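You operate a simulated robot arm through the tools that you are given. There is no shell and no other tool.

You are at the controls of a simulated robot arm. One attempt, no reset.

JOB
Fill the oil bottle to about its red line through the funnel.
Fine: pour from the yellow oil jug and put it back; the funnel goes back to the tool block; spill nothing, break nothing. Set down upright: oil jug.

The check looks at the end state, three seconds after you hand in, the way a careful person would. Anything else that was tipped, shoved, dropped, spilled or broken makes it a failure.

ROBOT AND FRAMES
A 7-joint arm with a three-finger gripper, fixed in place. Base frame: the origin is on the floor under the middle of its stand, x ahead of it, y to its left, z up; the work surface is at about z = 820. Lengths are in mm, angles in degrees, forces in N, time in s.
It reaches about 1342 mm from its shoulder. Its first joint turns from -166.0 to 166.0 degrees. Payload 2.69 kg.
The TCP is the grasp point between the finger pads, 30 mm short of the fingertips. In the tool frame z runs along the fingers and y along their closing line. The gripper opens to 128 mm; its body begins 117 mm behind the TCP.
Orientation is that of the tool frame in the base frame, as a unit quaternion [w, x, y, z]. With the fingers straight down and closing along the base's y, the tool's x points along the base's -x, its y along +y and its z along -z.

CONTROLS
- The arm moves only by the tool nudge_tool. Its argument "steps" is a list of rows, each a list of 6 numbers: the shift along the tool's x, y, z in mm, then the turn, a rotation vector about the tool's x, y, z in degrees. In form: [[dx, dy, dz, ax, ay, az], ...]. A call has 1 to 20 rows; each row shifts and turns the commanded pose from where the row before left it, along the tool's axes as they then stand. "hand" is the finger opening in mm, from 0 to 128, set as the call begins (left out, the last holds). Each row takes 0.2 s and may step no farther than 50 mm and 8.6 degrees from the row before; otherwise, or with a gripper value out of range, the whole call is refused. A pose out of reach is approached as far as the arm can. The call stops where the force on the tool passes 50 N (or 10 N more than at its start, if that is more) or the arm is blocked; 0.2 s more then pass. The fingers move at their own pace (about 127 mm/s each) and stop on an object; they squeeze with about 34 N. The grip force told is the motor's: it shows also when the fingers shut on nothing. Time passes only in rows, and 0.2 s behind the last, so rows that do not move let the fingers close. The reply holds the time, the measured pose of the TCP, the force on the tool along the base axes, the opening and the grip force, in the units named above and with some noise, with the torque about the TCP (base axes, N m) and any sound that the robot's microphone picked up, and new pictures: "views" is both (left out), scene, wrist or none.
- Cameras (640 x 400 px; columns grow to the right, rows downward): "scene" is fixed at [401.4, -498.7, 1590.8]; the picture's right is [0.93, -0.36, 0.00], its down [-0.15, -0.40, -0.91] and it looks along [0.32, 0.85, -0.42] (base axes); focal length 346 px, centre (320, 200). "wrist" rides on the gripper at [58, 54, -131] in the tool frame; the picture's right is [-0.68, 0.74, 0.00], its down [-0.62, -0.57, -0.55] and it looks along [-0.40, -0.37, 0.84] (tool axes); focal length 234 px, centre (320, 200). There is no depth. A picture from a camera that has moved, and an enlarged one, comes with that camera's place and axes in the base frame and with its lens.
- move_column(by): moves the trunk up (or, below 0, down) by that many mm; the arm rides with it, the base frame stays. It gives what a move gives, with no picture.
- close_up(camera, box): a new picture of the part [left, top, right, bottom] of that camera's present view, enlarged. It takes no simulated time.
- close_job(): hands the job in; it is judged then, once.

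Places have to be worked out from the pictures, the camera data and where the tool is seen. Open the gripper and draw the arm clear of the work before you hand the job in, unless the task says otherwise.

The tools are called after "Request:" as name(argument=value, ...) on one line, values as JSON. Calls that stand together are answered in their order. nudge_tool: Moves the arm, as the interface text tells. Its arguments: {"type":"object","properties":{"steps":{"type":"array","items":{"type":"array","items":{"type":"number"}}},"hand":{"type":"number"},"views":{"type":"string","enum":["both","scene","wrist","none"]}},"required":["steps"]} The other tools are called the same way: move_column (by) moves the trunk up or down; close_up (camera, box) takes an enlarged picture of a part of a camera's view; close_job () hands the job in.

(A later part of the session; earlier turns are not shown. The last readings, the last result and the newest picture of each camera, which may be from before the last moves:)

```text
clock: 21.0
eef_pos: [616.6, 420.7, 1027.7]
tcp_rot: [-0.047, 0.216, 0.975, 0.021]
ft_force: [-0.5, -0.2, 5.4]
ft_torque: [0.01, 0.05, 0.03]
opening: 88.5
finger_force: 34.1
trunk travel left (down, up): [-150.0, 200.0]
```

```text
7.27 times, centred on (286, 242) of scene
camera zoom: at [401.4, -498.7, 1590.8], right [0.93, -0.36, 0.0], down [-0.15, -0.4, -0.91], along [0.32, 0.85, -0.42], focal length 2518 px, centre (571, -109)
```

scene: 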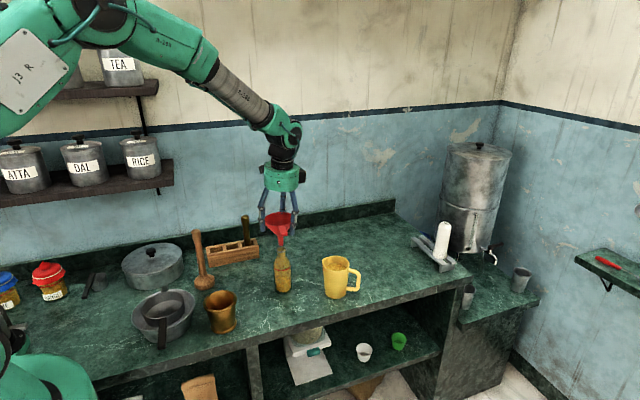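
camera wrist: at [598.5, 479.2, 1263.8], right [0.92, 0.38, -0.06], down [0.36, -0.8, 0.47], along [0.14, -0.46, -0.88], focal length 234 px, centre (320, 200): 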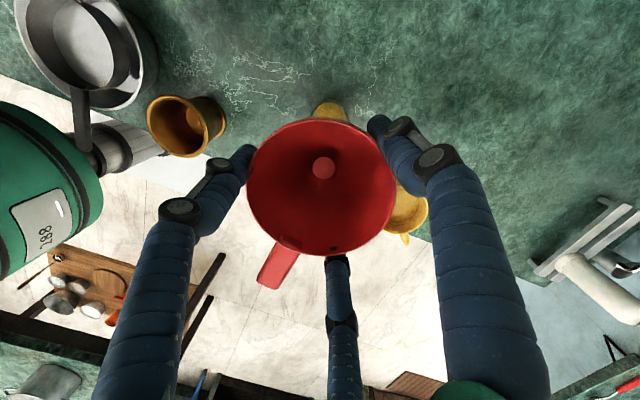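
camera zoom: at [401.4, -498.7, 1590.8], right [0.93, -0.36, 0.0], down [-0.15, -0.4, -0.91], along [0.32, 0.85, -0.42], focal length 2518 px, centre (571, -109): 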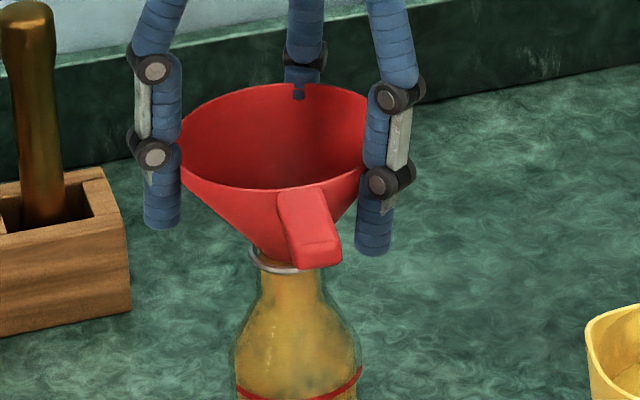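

Contact: 5.4 N upward, so the cone is seated on the ring. I'll ease off by a millimetre and then release gently.

Request:
nudge_tool(steps=[[0.1, 0, -1, 0, 0, 0], [0, 0, 0, 0, 0, 0]], views="none")

Request:
nudge_tool(steps=[[0, 0, 0, 0, 0, 0], [0, 0, 0, 0, 0, 0]], hand=98, views="scene")

Request:
close_up(camera="scene", box=[250, 205, 325, 300])

```text
clock: 21.6
eef_pos: [615.8, 420.9, 1029.0]
tcp_rot: [-0.048, 0.217, 0.975, 0.02]
ft_force: [0.5, -0.4, 1.3]
ft_torque: [0.0, -0.07, -0.04]
opening: 88.6
finger_force: 34.6
trunk travel left (down, up): [-150.0, 200.0]
```

```text
clock: 22.2
eef_pos: [616.6, 420.2, 1028.4]
tcp_rot: [-0.047, 0.216, 0.975, 0.02]
ft_force: [0.1, 0.7, -0.2]
ft_torque: [0.0, 0.01, 0.0]
opening: 98.1
finger_force: 0.0
trunk travel left (down, up): [-150.0, 200.0]
```

scene: 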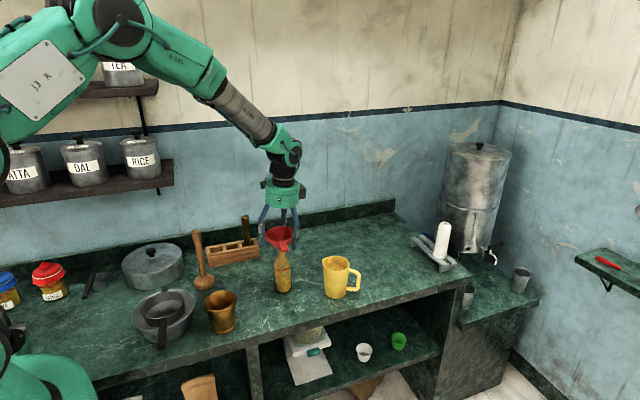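

```text
4.21 times, centred on (288, 252) of scene
camera zoom: at [401.4, -498.7, 1590.8], right [0.93, -0.36, 0.0], down [-0.15, -0.4, -0.91], along [0.32, 0.85, -0.42], focal length 1458 px, centre (457, -21)
```

zoom: 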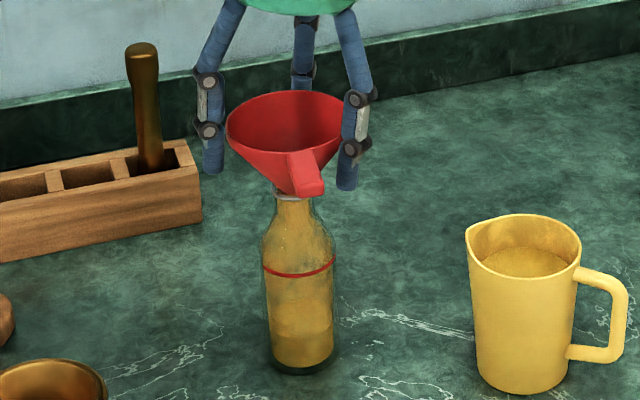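

The funnel sits level in the bottle on its own. I'll open fully and withdraw straight back along the tool axis.

Request:
nudge_tool(steps=[[0, 0, 0, 0, 0, 0], [0, 0, 0, 0, 0, 0], [0, 0, -10, 0, 0, 0], [0, 0, -25, 0, 0, 0], [0, 0, -35, 0, 0, 0], [0, 0, -40, 0, 0, 0], [0, 0, -30, 0, 0, 0], [0, 0, 0, 0, 0, 0]], hand=128)

Request:
close_up(camera="wrist", box=[240, 60, 460, 260])

Request:
close_up(camera="scene", box=[250, 215, 370, 310])

```text
clock: 24.0
eef_pos: [627.4, 412.7, 1166.9]
tcp_rot: [-0.047, 0.217, 0.975, 0.019]
ft_force: [0.3, -0.7, 1.0]
ft_torque: [-0.02, -0.02, -0.01]
opening: 128.2
finger_force: 0.1
trunk travel left (down, up): [-150.0, 200.0]
camera wrist: at [609.4, 478.1, 1304.5], right [0.92, 0.38, -0.05], down [0.36, -0.8, 0.47], along [0.14, -0.46, -0.88], focal length 234 px, centre (320, 200)
```

scene: 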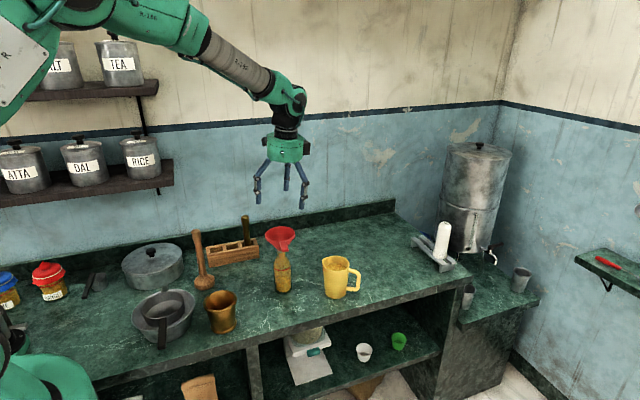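
wrist: 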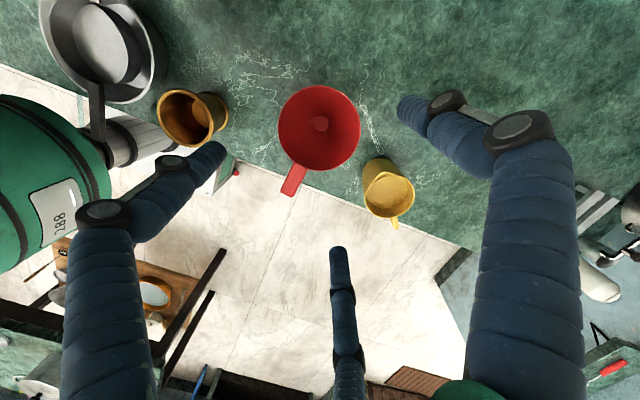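

```text
2.00 times, centred on (350, 160) of wrist
camera zoom: at [609.4, 478.1, 1304.5], right [0.92, 0.38, -0.05], down [0.36, -0.8, 0.47], along [0.14, -0.46, -0.88], focal length 468 px, centre (260, 280)
```

zoom: 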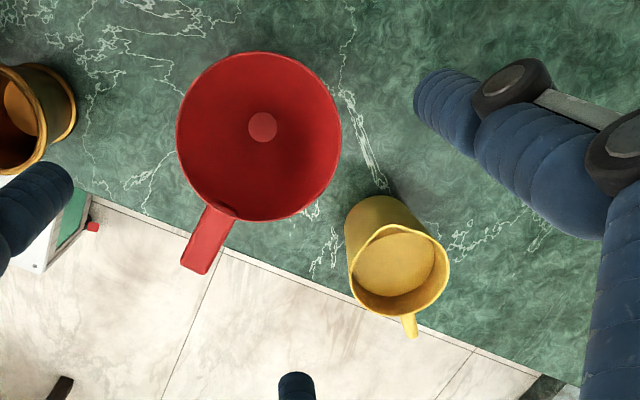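

```text
4.21 times, centred on (310, 262) of scene
camera zoom: at [401.4, -498.7, 1590.8], right [0.93, -0.36, 0.0], down [-0.15, -0.4, -0.91], along [0.32, 0.85, -0.42], focal length 1458 px, centre (362, -63)
```

zoom: 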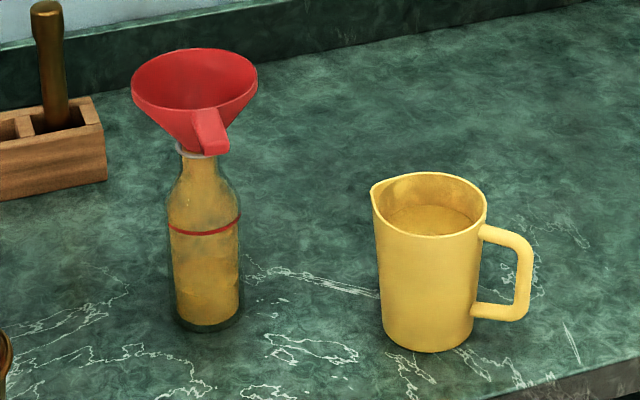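

The bottle and funnel stand upright. I put the jug at about (778, 344), rim z about 935, spout at about 137° and handle at about -43°. I'll level the tool, turn it so the spout lies along tool x with no finger on the handle or spout, and move above the jug.

Request:
nudge_tool(steps=[[0, 0, 0, 1.1, -5.8, 0], [0, 0, 0, 0, 0, 6], [0, 0, 0, 0, 0, 6], [0, 0, 0, 0, 0, 6], [-39, 13.2, 0, 0, 0, 0], [-39, 13.2, 0, 0, 0, 0], [-39, 13.2, 0, 0, 0, 0], [-39, 13.2, 0, 0, 0, 0], [0, 0, 30, 0, 0, 0], [0, 0, 30, 0, 0, 0], [0, 0, 30, 0, 0, 0], [0, 0, 0, 0, 0, 0]])

Request:
close_up(camera="wrist", box=[230, 50, 420, 260])

Request:
close_up(camera="scene", box=[270, 160, 400, 310])

```text
clock: 26.6
eef_pos: [779.0, 346.1, 1076.7]
tcp_rot: [0.0, 0.366, 0.93, 0.0]
ft_force: [0.0, -0.3, 0.5]
ft_torque: [0.01, 0.05, 0.0]
opening: 127.8
finger_force: 0.1
trunk travel left (down, up): [-150.0, 200.0]
camera wrist: at [772.6, 424.2, 1208.6], right [1.0, 0.08, 0.0], down [0.06, -0.83, 0.55], along [0.04, -0.55, -0.84], focal length 234 px, centre (320, 200)
```

scene: 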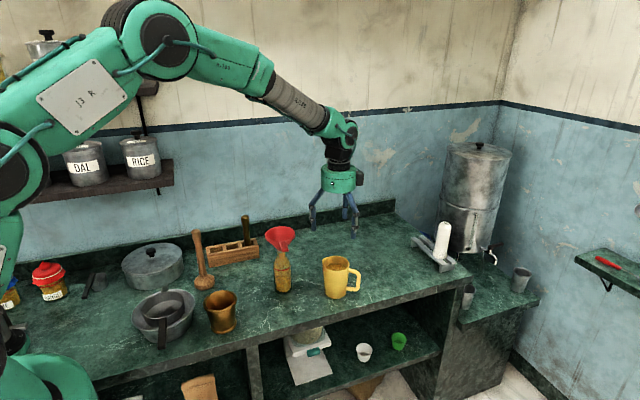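
wrist: 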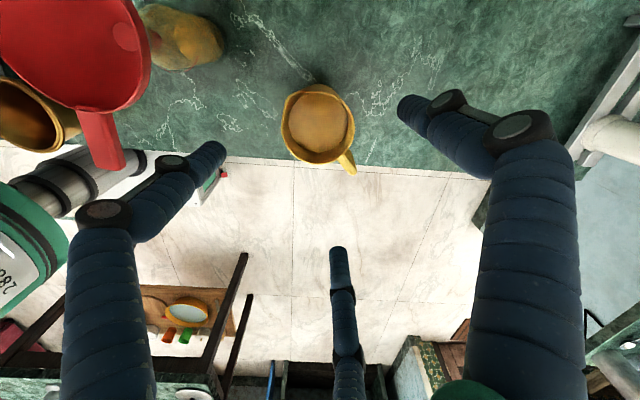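

```text
1.90 times, centred on (325, 155) of wrist
camera zoom: at [772.6, 424.2, 1208.6], right [1.0, 0.08, 0.0], down [0.06, -0.83, 0.55], along [0.04, -0.55, -0.84], focal length 446 px, centre (310, 286)
```

zoom: 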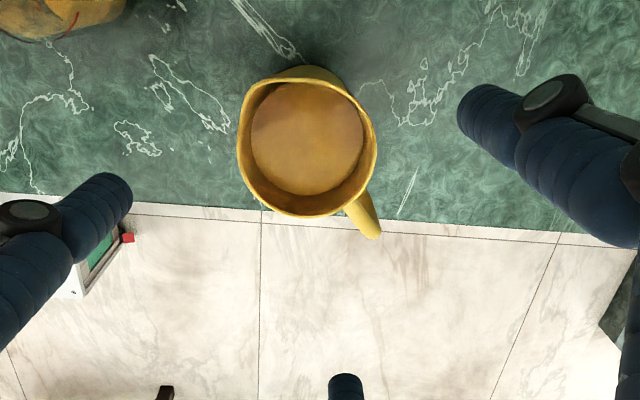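

```text
2.67 times, centred on (335, 235) of scene
camera zoom: at [401.4, -498.7, 1590.8], right [0.93, -0.36, 0.0], down [-0.15, -0.4, -0.91], along [0.32, 0.85, -0.42], focal length 923 px, centre (280, 107)
```

zoom: 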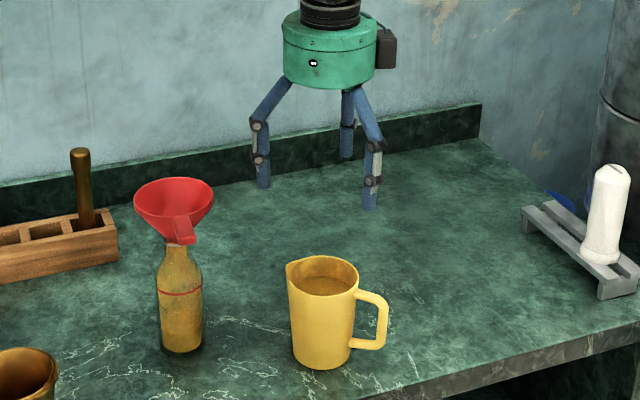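

The TCP is over the jug centre within about 2 mm, and the handle at -46° and spout at 141° both fall between fingers. I'll go down around the rim.

Request:
nudge_tool(steps=[[0, 0, 32, 0, 0, 0], [0, 0, 32, 0, 0, 0], [0, 0, 32, 0, 0, 0], [0, 0, 32, 0, 0, 0], [0, 0, 16, 0, 0, 0], [0, 0, 14, 0, 0, 0], [0, 0, 0, 0, 0, 0]])

Request:
close_up(camera="wrist", box=[180, 60, 440, 280])

Request:
close_up(camera="scene", box=[300, 220, 390, 310])

```text
clock: 28.2
eef_pos: [776.3, 344.8, 919.7]
tcp_rot: [0.0, 0.367, 0.93, 0.0]
ft_force: [0.5, 0.5, 0.6]
ft_torque: [0.03, 0.03, -0.01]
opening: 127.9
finger_force: 0.1
trunk travel left (down, up): [-150.0, 200.0]
camera wrist: at [770.3, 423.5, 1050.7], right [1.0, 0.08, 0.0], down [0.06, -0.83, 0.55], along [0.04, -0.55, -0.84], focal length 234 px, centre (320, 200)
```

scene: 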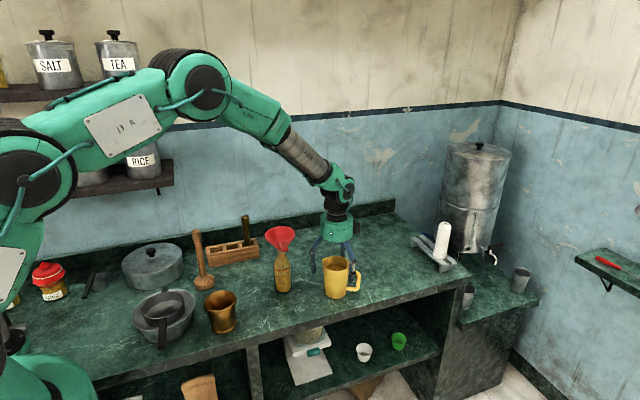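
wrist: 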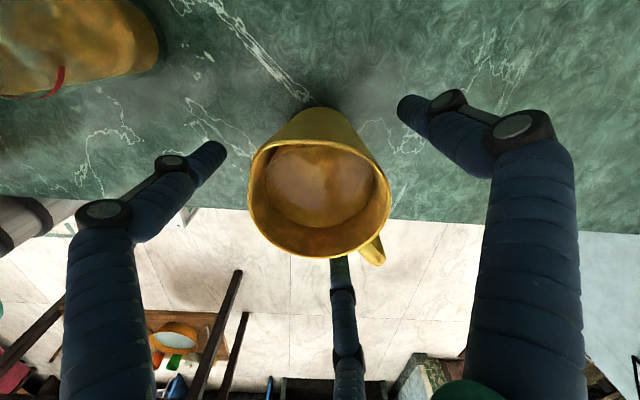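

```text
1.82 times, centred on (310, 170) of wrist
camera zoom: at [770.3, 423.5, 1050.7], right [1.0, 0.08, 0.0], down [0.06, -0.83, 0.55], along [0.04, -0.55, -0.84], focal length 426 px, centre (338, 254)
```

zoom: 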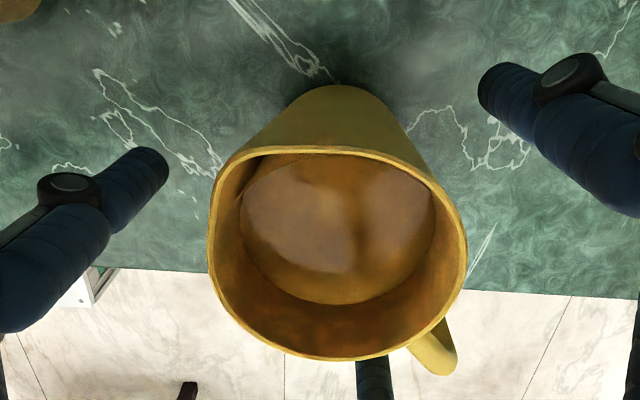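

```text
4.44 times, centred on (345, 265) of scene
camera zoom: at [401.4, -498.7, 1590.8], right [0.93, -0.36, 0.0], down [-0.15, -0.4, -0.91], along [0.32, 0.85, -0.42], focal length 1539 px, centre (209, -89)
```

zoom: 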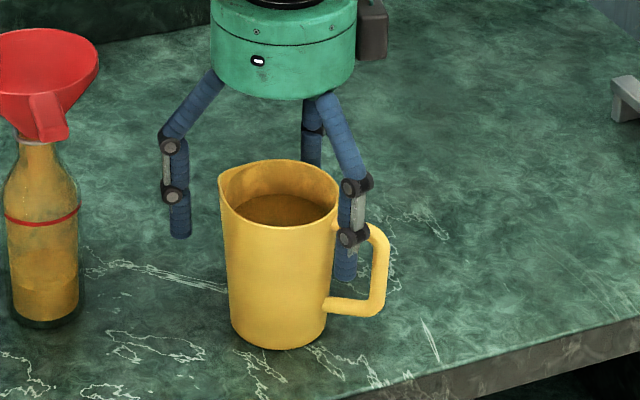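

The fingers straddle the jug, with the front one clear of the handle. I'll go 6 mm lower and close in two stages.

Request:
nudge_tool(steps=[[0, 0, 6, 0, 0, 0], [0, 0, 0, 0, 0, 0], [0, 0, 0, 0, 0, 0]], hand=90, views="none")

Request:
nudge_tool(steps=[[0, 0, 0, 0, 0, 0], [0, 0, 0, 0, 0, 0], [0, 0, 0, 0, 0, 0], [0, 0, 0, 0, 0, 0]], hand=50)

Request:
close_up(camera="wrist", box=[180, 60, 440, 280])

Request:
close_up(camera="scene", box=[300, 220, 390, 310])

```text
clock: 29.0
eef_pos: [776.7, 344.9, 913.4]
tcp_rot: [0.0, 0.365, 0.931, 0.0]
ft_force: [-0.3, 0.8, -0.7]
ft_torque: [0.01, 0.01, 0.03]
opening: 90.0
finger_force: 0.1
trunk travel left (down, up): [-150.0, 200.0]
```

```text
clock: 30.0
eef_pos: [776.5, 344.7, 914.7]
tcp_rot: [0.001, 0.366, 0.93, 0.0]
ft_force: [-1.3, -2.6, 2.5]
ft_torque: [-0.05, -0.1, -0.07]
opening: 81.6
finger_force: 34.0
trunk travel left (down, up): [-150.0, 200.0]
camera wrist: at [770.7, 422.7, 1045.4], right [1.0, 0.08, 0.0], down [0.06, -0.83, 0.55], along [0.04, -0.55, -0.84], focal length 234 px, centre (320, 200)
```

scene: 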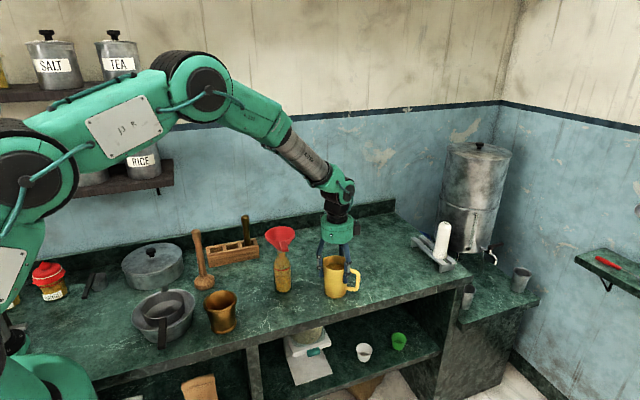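
wrist: 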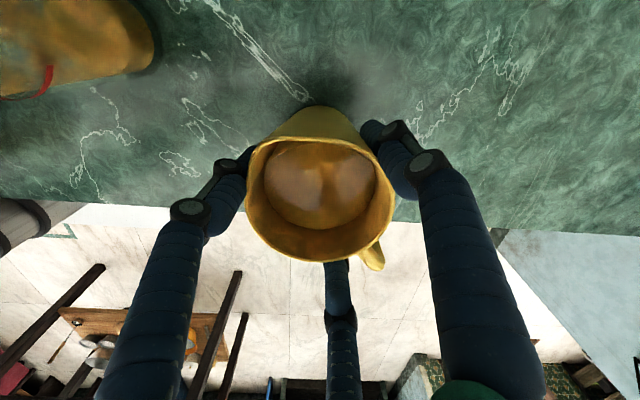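

```text
1.82 times, centred on (310, 170) of wrist
camera zoom: at [770.7, 422.7, 1045.4], right [1.0, 0.08, 0.0], down [0.06, -0.83, 0.55], along [0.04, -0.55, -0.84], focal length 426 px, centre (338, 254)
```

zoom: 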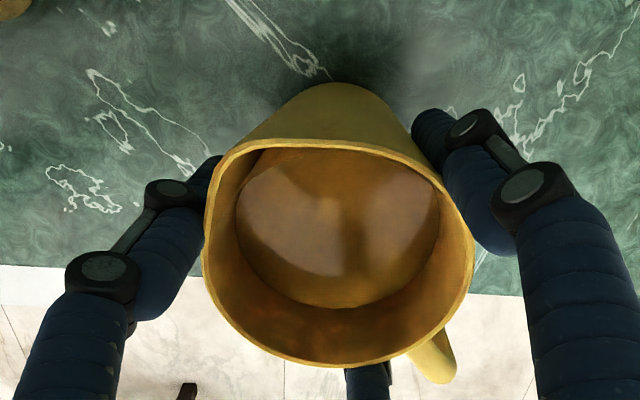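

```text
4.44 times, centred on (345, 265) of scene
camera zoom: at [401.4, -498.7, 1590.8], right [0.93, -0.36, 0.0], down [-0.15, -0.4, -0.91], along [0.32, 0.85, -0.42], focal length 1539 px, centre (209, -89)
```

zoom: 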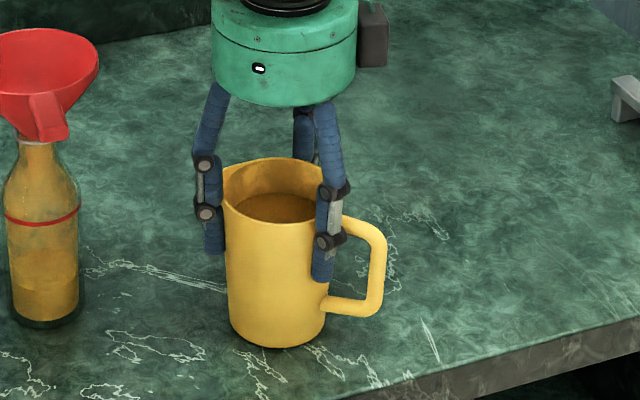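

The jug is held at full grip and hasn't shifted. I'll lift it slowly to test the hold and read its weight.

Request:
nudge_tool(steps=[[0, 0, -3, 0, 0, 0], [0, 0, -5, 0, 0, 0], [0, 0, -6, 0, 0, 0], [0, 0, -6, 0, 0, 0], [0, 0, 0, 0, 0, 0]])

Request:
close_up(camera="scene", box=[300, 220, 390, 310])

```text
clock: 31.2
eef_pos: [777.5, 344.7, 933.6]
tcp_rot: [0.0, 0.367, 0.93, 0.0]
ft_force: [-1.2, 0.1, -3.5]
ft_torque: [0.01, -0.01, -0.02]
opening: 81.3
finger_force: 34.0
trunk travel left (down, up): [-150.0, 200.0]
camera wrist: at [771.3, 422.8, 1064.8], right [1.0, 0.08, 0.0], down [0.06, -0.83, 0.55], along [0.04, -0.55, -0.84], focal length 234 px, centre (320, 200)
```

scene: 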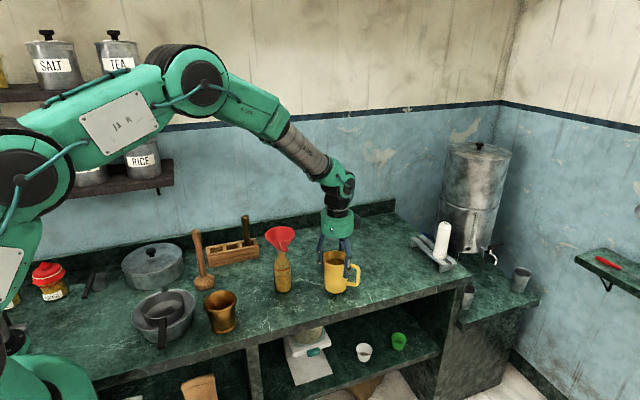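
wrist: 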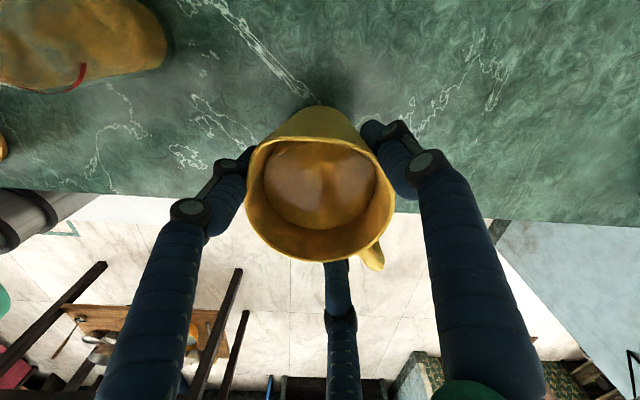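

```text
4.44 times, centred on (345, 265) of scene
camera zoom: at [401.4, -498.7, 1590.8], right [0.93, -0.36, 0.0], down [-0.15, -0.4, -0.91], along [0.32, 0.85, -0.42], focal length 1539 px, centre (209, -89)
```

zoom: 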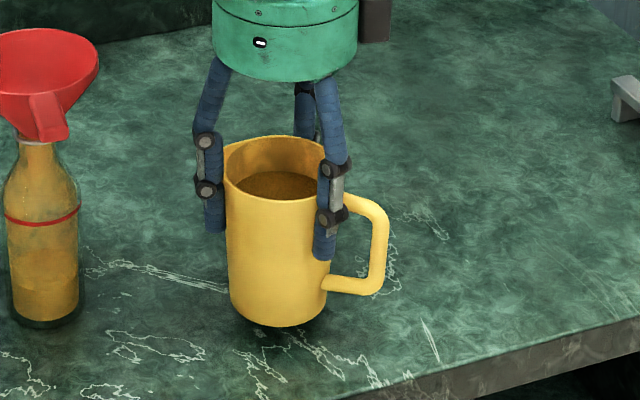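

The jug hangs securely (about 3.7 N) and level. I'll lift it gently and bring it to a staging spot short of the funnel, clear of the funnel rim.

Request:
nudge_tool(steps=[[0, 0, -5, 0, 0, 0], [0, 0, -9, 0, 0, 0], [0, 0, -12, 0, 0, 0], [0, 0, -14, 0, 0, 0], [0, 0, -14, 0, 0, 0], [0, 0, -14, 0, 0, 0], [0, 0, -14, 0, 0, 0], [0, 0, -14, 0, 0, 0], [0, 0, -14, 0, 0, 0], [0, 0, -12, 0, 0, 0], [0, 0, -8, 0, 0, 0], [0, 0, -5, 0, 0, 0], [0, 0, 0, 0, 0, 0]], views="none")

Request:
nudge_tool(steps=[[2, -2.5, 0, 0, 0, 0], [4, -5, 0, 0, 0, 0], [6, -7.6, 0, 0, 0, 0], [6.4, -8.2, 0, 0, 0, 0], [6.4, -8.2, 0, 0, 0, 0], [6.4, -8.2, 0, 0, 0, 0], [6, -7.5, 0, 0, 0, 0], [4, -5, 0, 0, 0, 0], [2, -2.5, 0, 0, 0, 0], [0, 0, 0, 0, 0, 0], [0, 0, 0, 0, 0, 0]])

Request:
close_up(camera="scene", box=[250, 175, 380, 300])

Request:
close_up(camera="wrist", box=[60, 30, 440, 280])

```text
clock: 34.0
eef_pos: [777.7, 345.2, 1068.4]
tcp_rot: [0.0, 0.367, 0.93, 0.0]
ft_force: [0.8, -0.5, -3.7]
ft_torque: [0.02, 0.01, 0.04]
opening: 81.6
finger_force: 33.8
trunk travel left (down, up): [-150.0, 200.0]
```

```text
clock: 36.4
eef_pos: [708.9, 334.0, 1068.2]
tcp_rot: [0.0, 0.367, 0.93, 0.001]
ft_force: [-0.6, -0.1, -3.4]
ft_torque: [0.04, 0.01, 0.01]
opening: 81.6
finger_force: 33.9
trunk travel left (down, up): [-150.0, 200.0]
camera wrist: at [702.3, 412.4, 1199.8], right [1.0, 0.08, 0.0], down [0.06, -0.83, 0.55], along [0.04, -0.55, -0.84], focal length 234 px, centre (320, 200)
```

scene: 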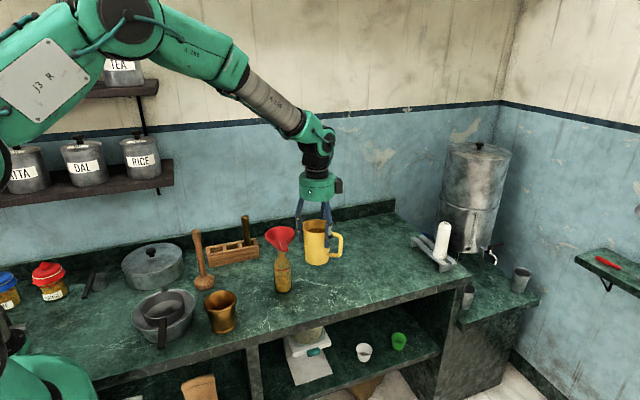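
wrist: 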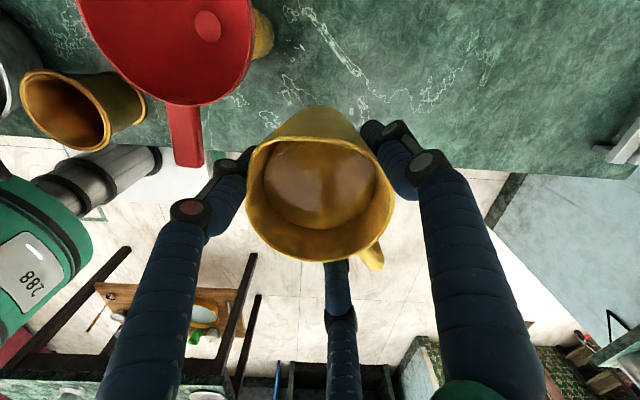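

```text
3.20 times, centred on (315, 238) of scene
camera zoom: at [401.4, -498.7, 1590.8], right [0.93, -0.36, 0.0], down [-0.15, -0.4, -0.91], along [0.32, 0.85, -0.42], focal length 1108 px, centre (336, 80)
```

zoom: 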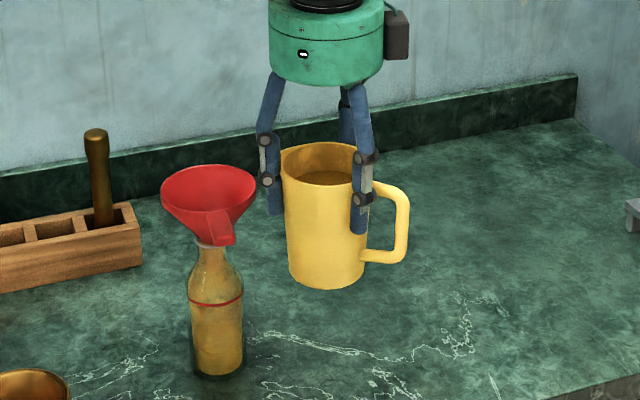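

```text
1.60 times, centred on (250, 155) of wrist
camera zoom: at [702.3, 412.4, 1199.8], right [1.0, 0.08, 0.0], down [0.06, -0.83, 0.55], along [0.04, -0.55, -0.84], focal length 375 px, centre (432, 272)
```

zoom: 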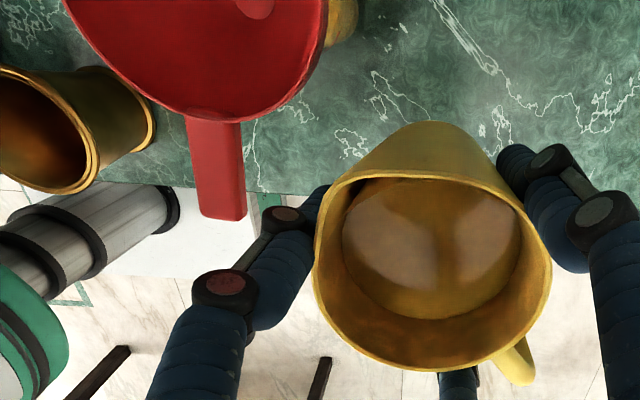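

I'll zoom in on the jug mouth to determine the spout tip direction exactly before tilting.

Request:
close_up(camera="wrist", box=[230, 95, 410, 275])

Request:
close_up(camera="scene", box=[290, 205, 350, 270])

```text
2.22 times, centred on (320, 185) of wrist
camera zoom: at [702.3, 412.4, 1199.8], right [1.0, 0.08, 0.0], down [0.06, -0.83, 0.55], along [0.04, -0.55, -0.84], focal length 520 px, centre (320, 233)
```

zoom: 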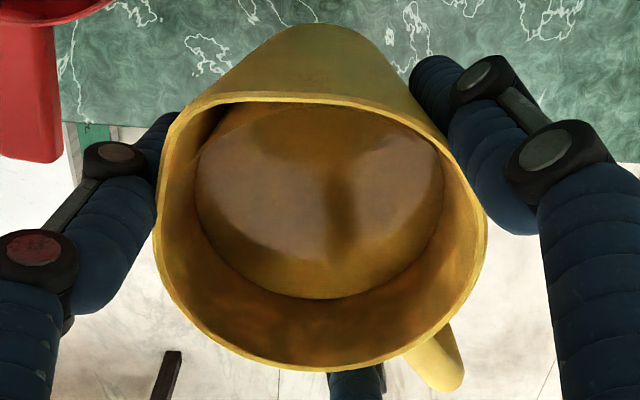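

```text
6.15 times, centred on (320, 238) of scene
camera zoom: at [401.4, -498.7, 1590.8], right [0.93, -0.36, 0.0], down [-0.15, -0.4, -0.91], along [0.32, 0.85, -0.42], focal length 2130 px, centre (320, -31)
```

zoom: 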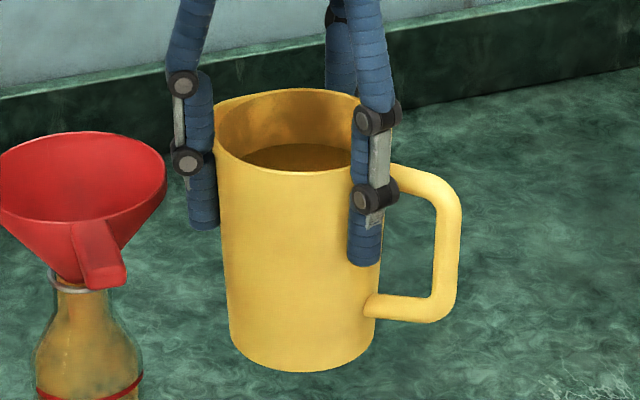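

The spout tip is at tool angle +6°, radius about 49 mm, and the oil is about 26–28 mm below the lip, so flow should start near 30°. I'll tilt to 20° here, holding the lip fixed, before moving over the funnel.

Request:
nudge_tool(steps=[[-0.36, -0.04, -0.86, 0.105, -0.995, 0], [-0.55, -0.06, -1.28, 0.157, -1.49, 0], [-0.73, -0.08, -1.71, 0.209, -1.989, 0], [-0.73, -0.08, -1.71, 0.209, -1.989, 0], [-0.73, -0.08, -1.71, 0.209, -1.989, 0], [-0.73, -0.08, -1.71, 0.209, -1.989, 0], [-0.73, -0.08, -1.71, 0.209, -1.989, 0], [-0.73, -0.08, -1.71, 0.209, -1.989, 0], [-0.73, -0.08, -1.71, 0.209, -1.989, 0], [-0.73, -0.08, -1.71, 0.209, -1.989, 0], [-0.55, -0.06, -1.28, 0.157, -1.49, 0], [0, 0, 0, 0, 0, 0]])

Request:
close_up(camera="scene", box=[250, 175, 380, 300])

Request:
close_up(camera="wrist", box=[60, 30, 440, 280])

```text
clock: 39.0
eef_pos: [712.3, 330.8, 1087.4]
tcp_rot: [0.154, 0.361, 0.916, -0.081]
ft_force: [-0.3, -0.5, -4.2]
ft_torque: [0.05, 0.05, -0.01]
opening: 81.3
finger_force: 33.8
trunk travel left (down, up): [-150.0, 200.0]
camera wrist: at [678.5, 440.3, 1188.2], right [0.97, 0.1, 0.2], down [-0.09, -0.66, 0.75], along [0.21, -0.74, -0.63], focal length 234 px, centre (320, 200)
```

scene: 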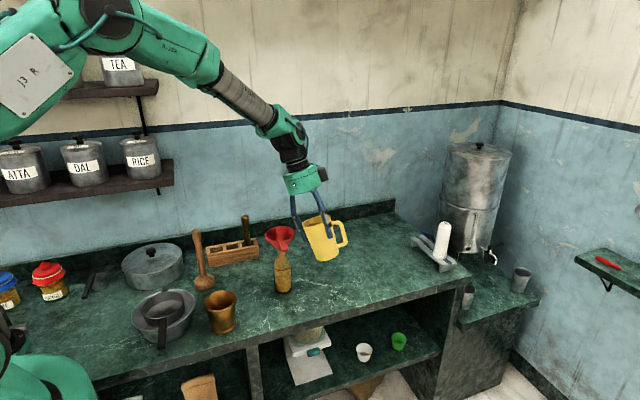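
wrist: 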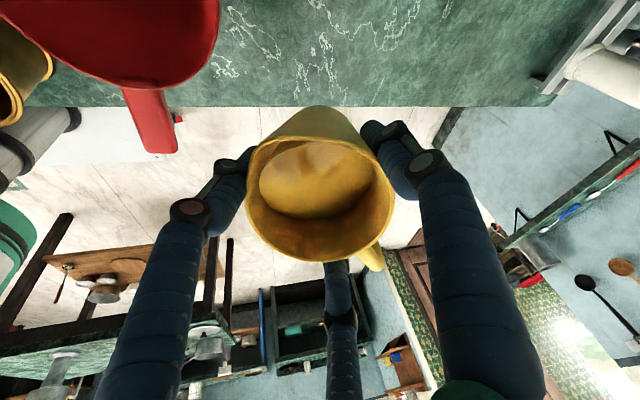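

```text
3.20 times, centred on (315, 238) of scene
camera zoom: at [401.4, -498.7, 1590.8], right [0.93, -0.36, 0.0], down [-0.15, -0.4, -0.91], along [0.32, 0.85, -0.42], focal length 1108 px, centre (336, 80)
```

zoom: 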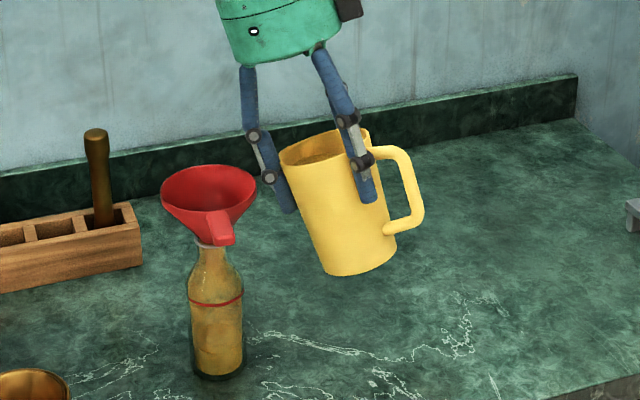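

```text
1.60 times, centred on (250, 155) of wrist
camera zoom: at [678.5, 440.3, 1188.2], right [0.97, 0.1, 0.2], down [-0.09, -0.66, 0.75], along [0.21, -0.74, -0.63], focal length 375 px, centre (432, 272)
```

zoom: 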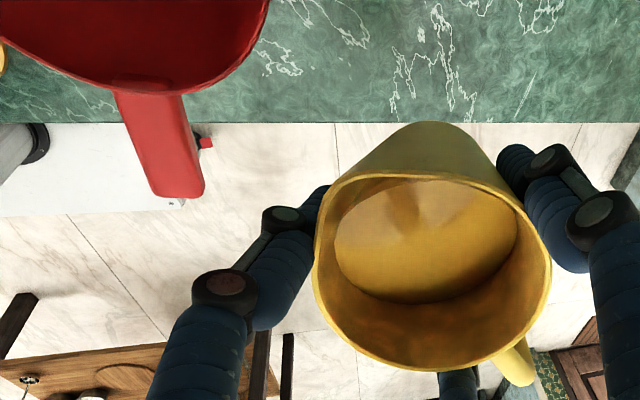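

The tilt to 20° went well and nothing spilled. From this direction a finger would pass close over the funnel's tab, so I'll raise 16 mm and yaw the tilted jug 30° about the vertical to come in more from the +x side.

Request:
nudge_tool(steps=[[-1.4, -0.1, -4, 0, 0, 0], [-2.0, -0.2, -5.5, 0, 0, 0], [-2.0, -0.2, -5.5, 0, 0, 0], [0, 0, 0, -0.51, -0.054, -1.41], [0, 0, 0, -0.85, -0.09, -2.35], [0, 0, 0, -1.02, -0.107, -2.82], [0, 0, 0, -1.02, -0.107, -2.82], [0, 0, 0, -1.02, -0.107, -2.82], [0, 0, 0, -1.02, -0.107, -2.82], [0, 0, 0, -1.02, -0.107, -2.82], [0, 0, 0, -1.02, -0.107, -2.82], [0, 0, 0, -1.02, -0.107, -2.82], [0, 0, 0, -1.02, -0.107, -2.82], [0, 0, 0, -0.68, -0.07, -1.88], [0, 0, 0, 0, 0, 0]])

Request:
close_up(camera="scene", box=[250, 175, 380, 300])

Request:
close_up(camera="wrist", box=[60, 30, 440, 280])

```text
clock: 42.2
eef_pos: [712.6, 330.3, 1103.2]
tcp_rot: [0.17, 0.111, 0.979, -0.037]
ft_force: [-0.2, -0.5, -2.8]
ft_torque: [0.01, 0.05, -0.01]
opening: 81.3
finger_force: 33.4
trunk travel left (down, up): [-150.0, 200.0]
camera wrist: at [628.2, 408.1, 1204.4], right [0.79, 0.58, 0.2], down [0.26, -0.61, 0.75], along [0.56, -0.54, -0.63], focal length 234 px, centre (320, 200)
```

scene: 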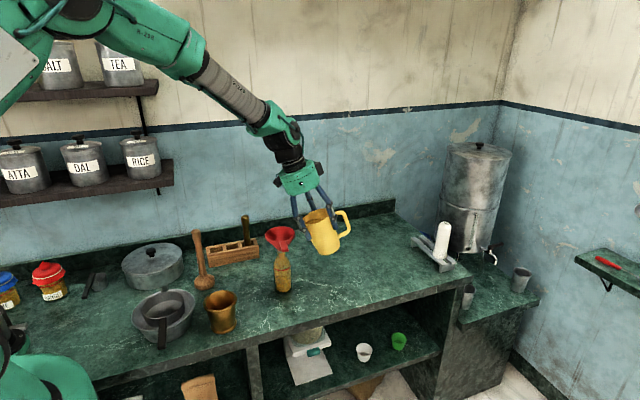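
wrist: 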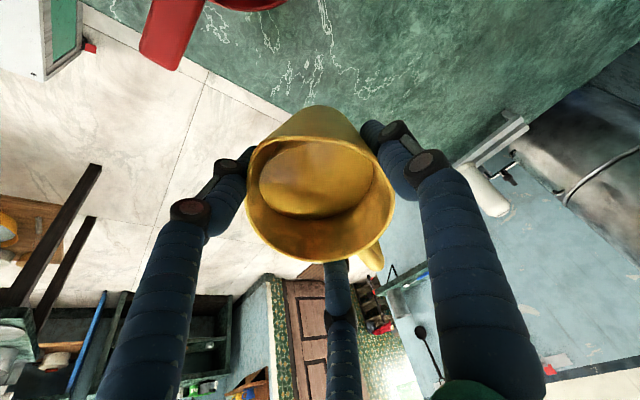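

```text
3.20 times, centred on (315, 238) of scene
camera zoom: at [401.4, -498.7, 1590.8], right [0.93, -0.36, 0.0], down [-0.15, -0.4, -0.91], along [0.32, 0.85, -0.42], focal length 1108 px, centre (336, 80)
```

zoom: 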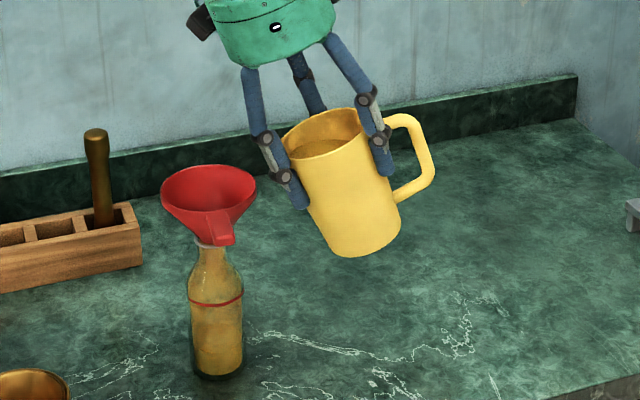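

```text
1.60 times, centred on (250, 155) of wrist
camera zoom: at [628.2, 408.1, 1204.4], right [0.79, 0.58, 0.2], down [0.26, -0.61, 0.75], along [0.56, -0.54, -0.63], focal length 375 px, centre (432, 272)
```

zoom: 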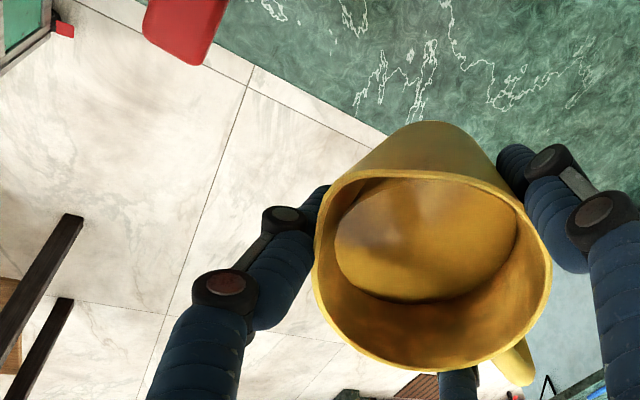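

The jug's lip is now at about (662, 348, 1106), with the pour direction at 161°. I'll slide it so the lip is about 15 mm inside the funnel's +x edge and about 65 mm above it.

Request:
nudge_tool(steps=[[1.0, 2.2, -0.44, 0, 0, 0], [2.0, 4.4, -0.9, 0, 0, 0], [3.0, 6.6, -1.3, 0, 0, 0], [3.5, 7.7, -1.55, 0, 0, 0], [3.5, 7.7, -1.55, 0, 0, 0], [3.5, 7.7, -1.55, 0, 0, 0], [3.0, 6.6, -1.3, 0, 0, 0], [2.5, 5.5, -1.1, 0, 0, 0], [2.0, 4.4, -0.9, 0, 0, 0], [1.0, 2.2, -0.44, 0, 0, 0], [0, 0, 0, 0, 0, 0]])

Request:
close_up(camera="scene", box=[250, 175, 380, 300])

Request:
close_up(camera="wrist", box=[120, 0, 440, 220])

```text
clock: 44.6
eef_pos: [698.6, 391.2, 1102.1]
tcp_rot: [0.169, 0.111, 0.979, -0.038]
ft_force: [0.6, 0.1, -3.8]
ft_torque: [0.02, 0.09, 0.0]
opening: 81.5
finger_force: 33.9
trunk travel left (down, up): [-150.0, 200.0]
camera wrist: at [614.6, 469.1, 1204.1], right [0.79, 0.58, 0.2], down [0.26, -0.61, 0.75], along [0.56, -0.54, -0.63], focal length 234 px, centre (320, 200)
```

scene: 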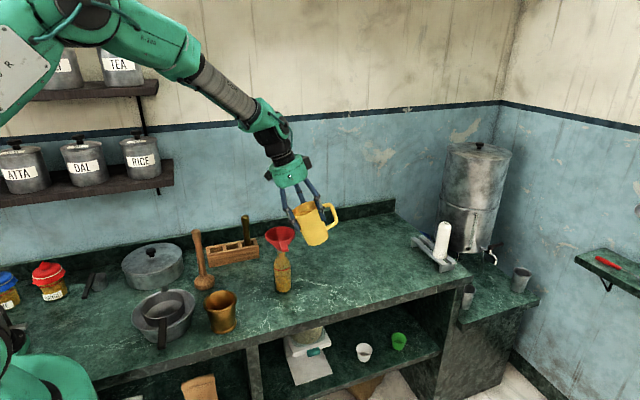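
wrist: 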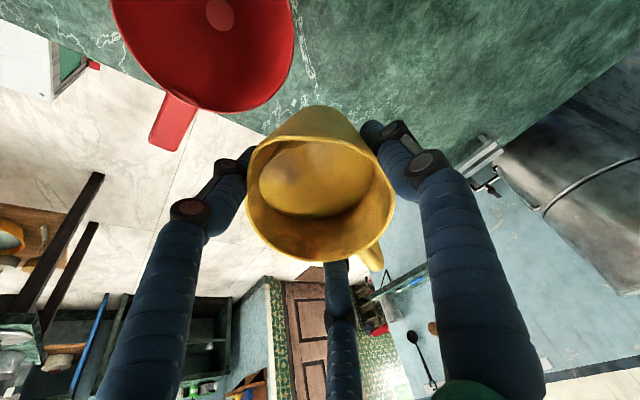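

```text
3.20 times, centred on (315, 238) of scene
camera zoom: at [401.4, -498.7, 1590.8], right [0.93, -0.36, 0.0], down [-0.15, -0.4, -0.91], along [0.32, 0.85, -0.42], focal length 1108 px, centre (336, 80)
```

zoom: 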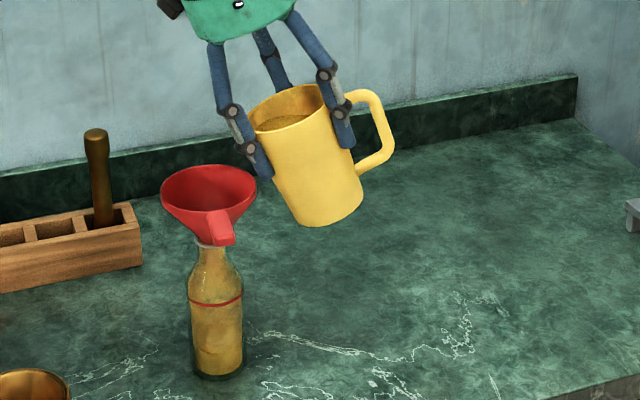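

```text
1.82 times, centred on (280, 110) of wrist
camera zoom: at [614.6, 469.1, 1204.1], right [0.79, 0.58, 0.2], down [0.26, -0.61, 0.75], along [0.56, -0.54, -0.63], focal length 426 px, centre (393, 364)
```

zoom: 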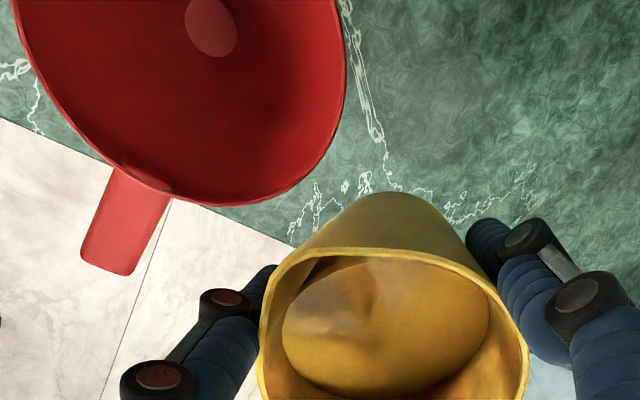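

The lip projects down to about 13–15 mm inside the funnel rim. I'll tilt on slowly, holding the lip fixed, and watch for the start of flow.

Request:
nudge_tool(steps=[[-0.364, -0.038, -0.855, 0.105, -0.995, 0], [-0.364, -0.038, -0.855, 0.105, -0.995, 0], [-0.364, -0.038, -0.855, 0.105, -0.995, 0], [-0.364, -0.038, -0.855, 0.105, -0.995, 0], [-0.364, -0.038, -0.855, 0.105, -0.995, 0], [0, 0, 0, 0, 0, 0], [0, 0, 0, 0, 0, 0]], views="none")

Request:
close_up(camera="wrist", box=[120, 0, 440, 280])

Request:
close_up(camera="scene", box=[250, 185, 350, 300])

```text
clock: 46.2
eef_pos: [699.4, 389.8, 1107.9]
tcp_rot: [0.21, 0.11, 0.97, -0.047]
ft_force: [-0.2, -0.1, -3.4]
ft_torque: [0.01, 0.04, -0.03]
opening: 81.3
finger_force: 33.8
trunk travel left (down, up): [-150.0, 200.0]
```

```text
1.43 times, centred on (280, 140) of wrist
camera zoom: at [606.6, 471.7, 1199.3], right [0.77, 0.58, 0.25], down [0.19, -0.59, 0.78], along [0.6, -0.55, -0.57], focal length 334 px, centre (377, 286)
```

zoom: 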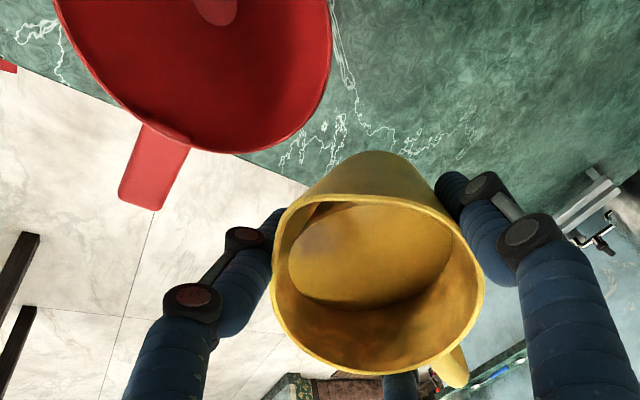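

```text
3.48 times, centred on (300, 242) of scene
camera zoom: at [401.4, -498.7, 1590.8], right [0.93, -0.36, 0.0], down [-0.15, -0.4, -0.91], along [0.32, 0.85, -0.42], focal length 1204 px, centre (390, 52)
```

zoom: 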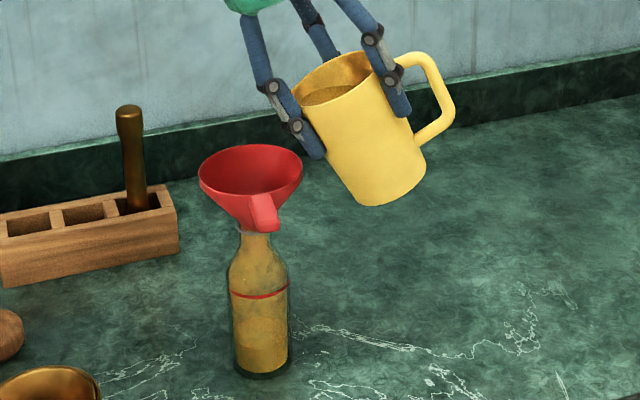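

No flow yet at 25°, and the oil edge is nearing the spout. I'll continue in 1° steps.

Request:
nudge_tool(steps=[[-0.364, -0.038, -0.855, 0.105, -0.995, 0], [0, 0, 0, 0, 0, 0], [-0.364, -0.038, -0.855, 0.105, -0.995, 0], [0, 0, 0, 0, 0, 0], [-0.364, -0.038, -0.855, 0.105, -0.995, 0], [0, 0, 0, 0, 0, 0], [0, 0, 0, 0, 0, 0]], views="none")

Request:
close_up(camera="wrist", box=[120, 0, 440, 280])

Request:
close_up(camera="scene", box=[250, 185, 350, 300])

```text
clock: 47.8
eef_pos: [698.2, 389.8, 1110.0]
tcp_rot: [0.236, 0.11, 0.964, -0.053]
ft_force: [-0.2, -0.1, -3.8]
ft_torque: [0.05, 0.06, 0.03]
opening: 81.4
finger_force: 34.1
trunk travel left (down, up): [-150.0, 200.0]
```

```text
1.43 times, centred on (280, 140) of wrist
camera zoom: at [602.3, 473.2, 1196.9], right [0.76, 0.59, 0.28], down [0.16, -0.58, 0.8], along [0.63, -0.56, -0.53], focal length 334 px, centre (377, 286)
```

zoom: 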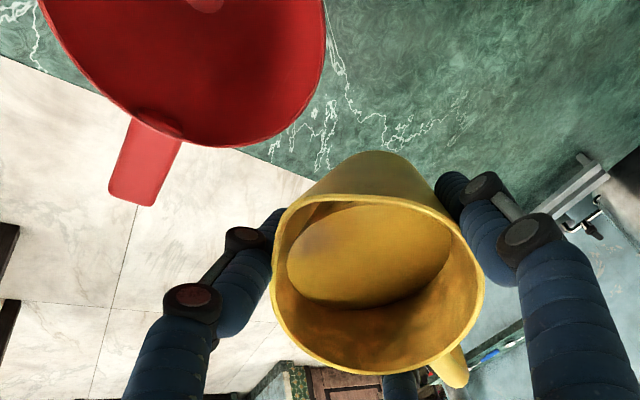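

```text
3.48 times, centred on (300, 242) of scene
camera zoom: at [401.4, -498.7, 1590.8], right [0.93, -0.36, 0.0], down [-0.15, -0.4, -0.91], along [0.32, 0.85, -0.42], focal length 1204 px, centre (390, 52)
```

zoom: 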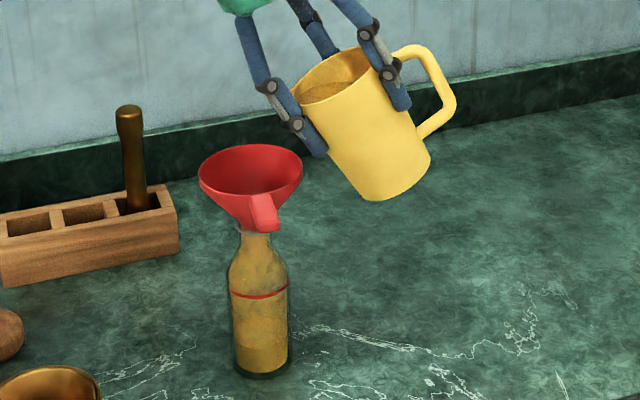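

Request:
nudge_tool(steps=[[-0.364, -0.038, -0.855, 0.105, -0.995, 0], [0, 0, 0, 0, 0, 0], [-0.364, -0.038, -0.855, 0.105, -0.995, 0], [0, 0, 0, 0, 0, 0], [-0.364, -0.038, -0.855, 0.105, -0.995, 0], [0, 0, 0, 0, 0, 0]], views="none")

Request:
close_up(camera="wrist", box=[180, 70, 420, 280])

Request:
close_up(camera="scene", box=[250, 185, 350, 300])

```text
clock: 49.2
eef_pos: [697.0, 391.8, 1112.3]
tcp_rot: [0.261, 0.108, 0.958, -0.058]
ft_force: [-0.6, 0.3, -3.9]
ft_torque: [0.04, 0.06, 0.02]
opening: 81.3
finger_force: 34.0
trunk travel left (down, up): [-150.0, 200.0]
```

```text
1.90 times, centred on (300, 175) of wrist
camera zoom: at [597.7, 474.6, 1192.5], right [0.74, 0.59, 0.31], down [0.12, -0.57, 0.82], along [0.66, -0.57, -0.49], focal length 446 px, centre (358, 248)
```

zoom: 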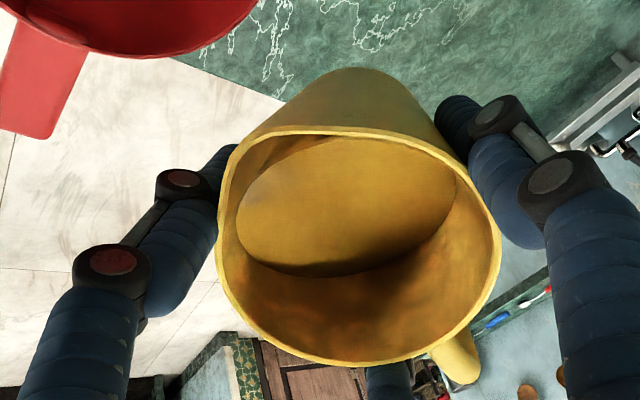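

```text
3.48 times, centred on (300, 242) of scene
camera zoom: at [401.4, -498.7, 1590.8], right [0.93, -0.36, 0.0], down [-0.15, -0.4, -0.91], along [0.32, 0.85, -0.42], focal length 1204 px, centre (390, 52)
```

zoom: 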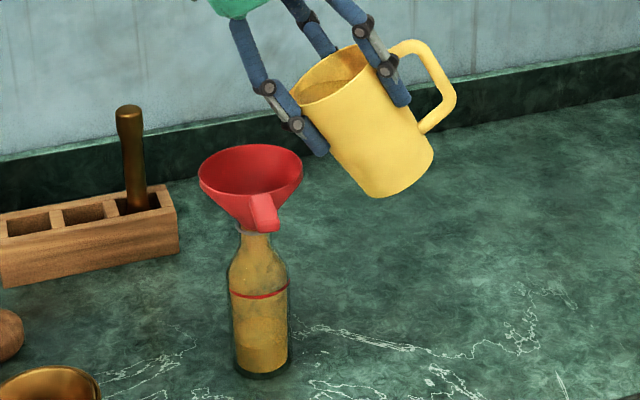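

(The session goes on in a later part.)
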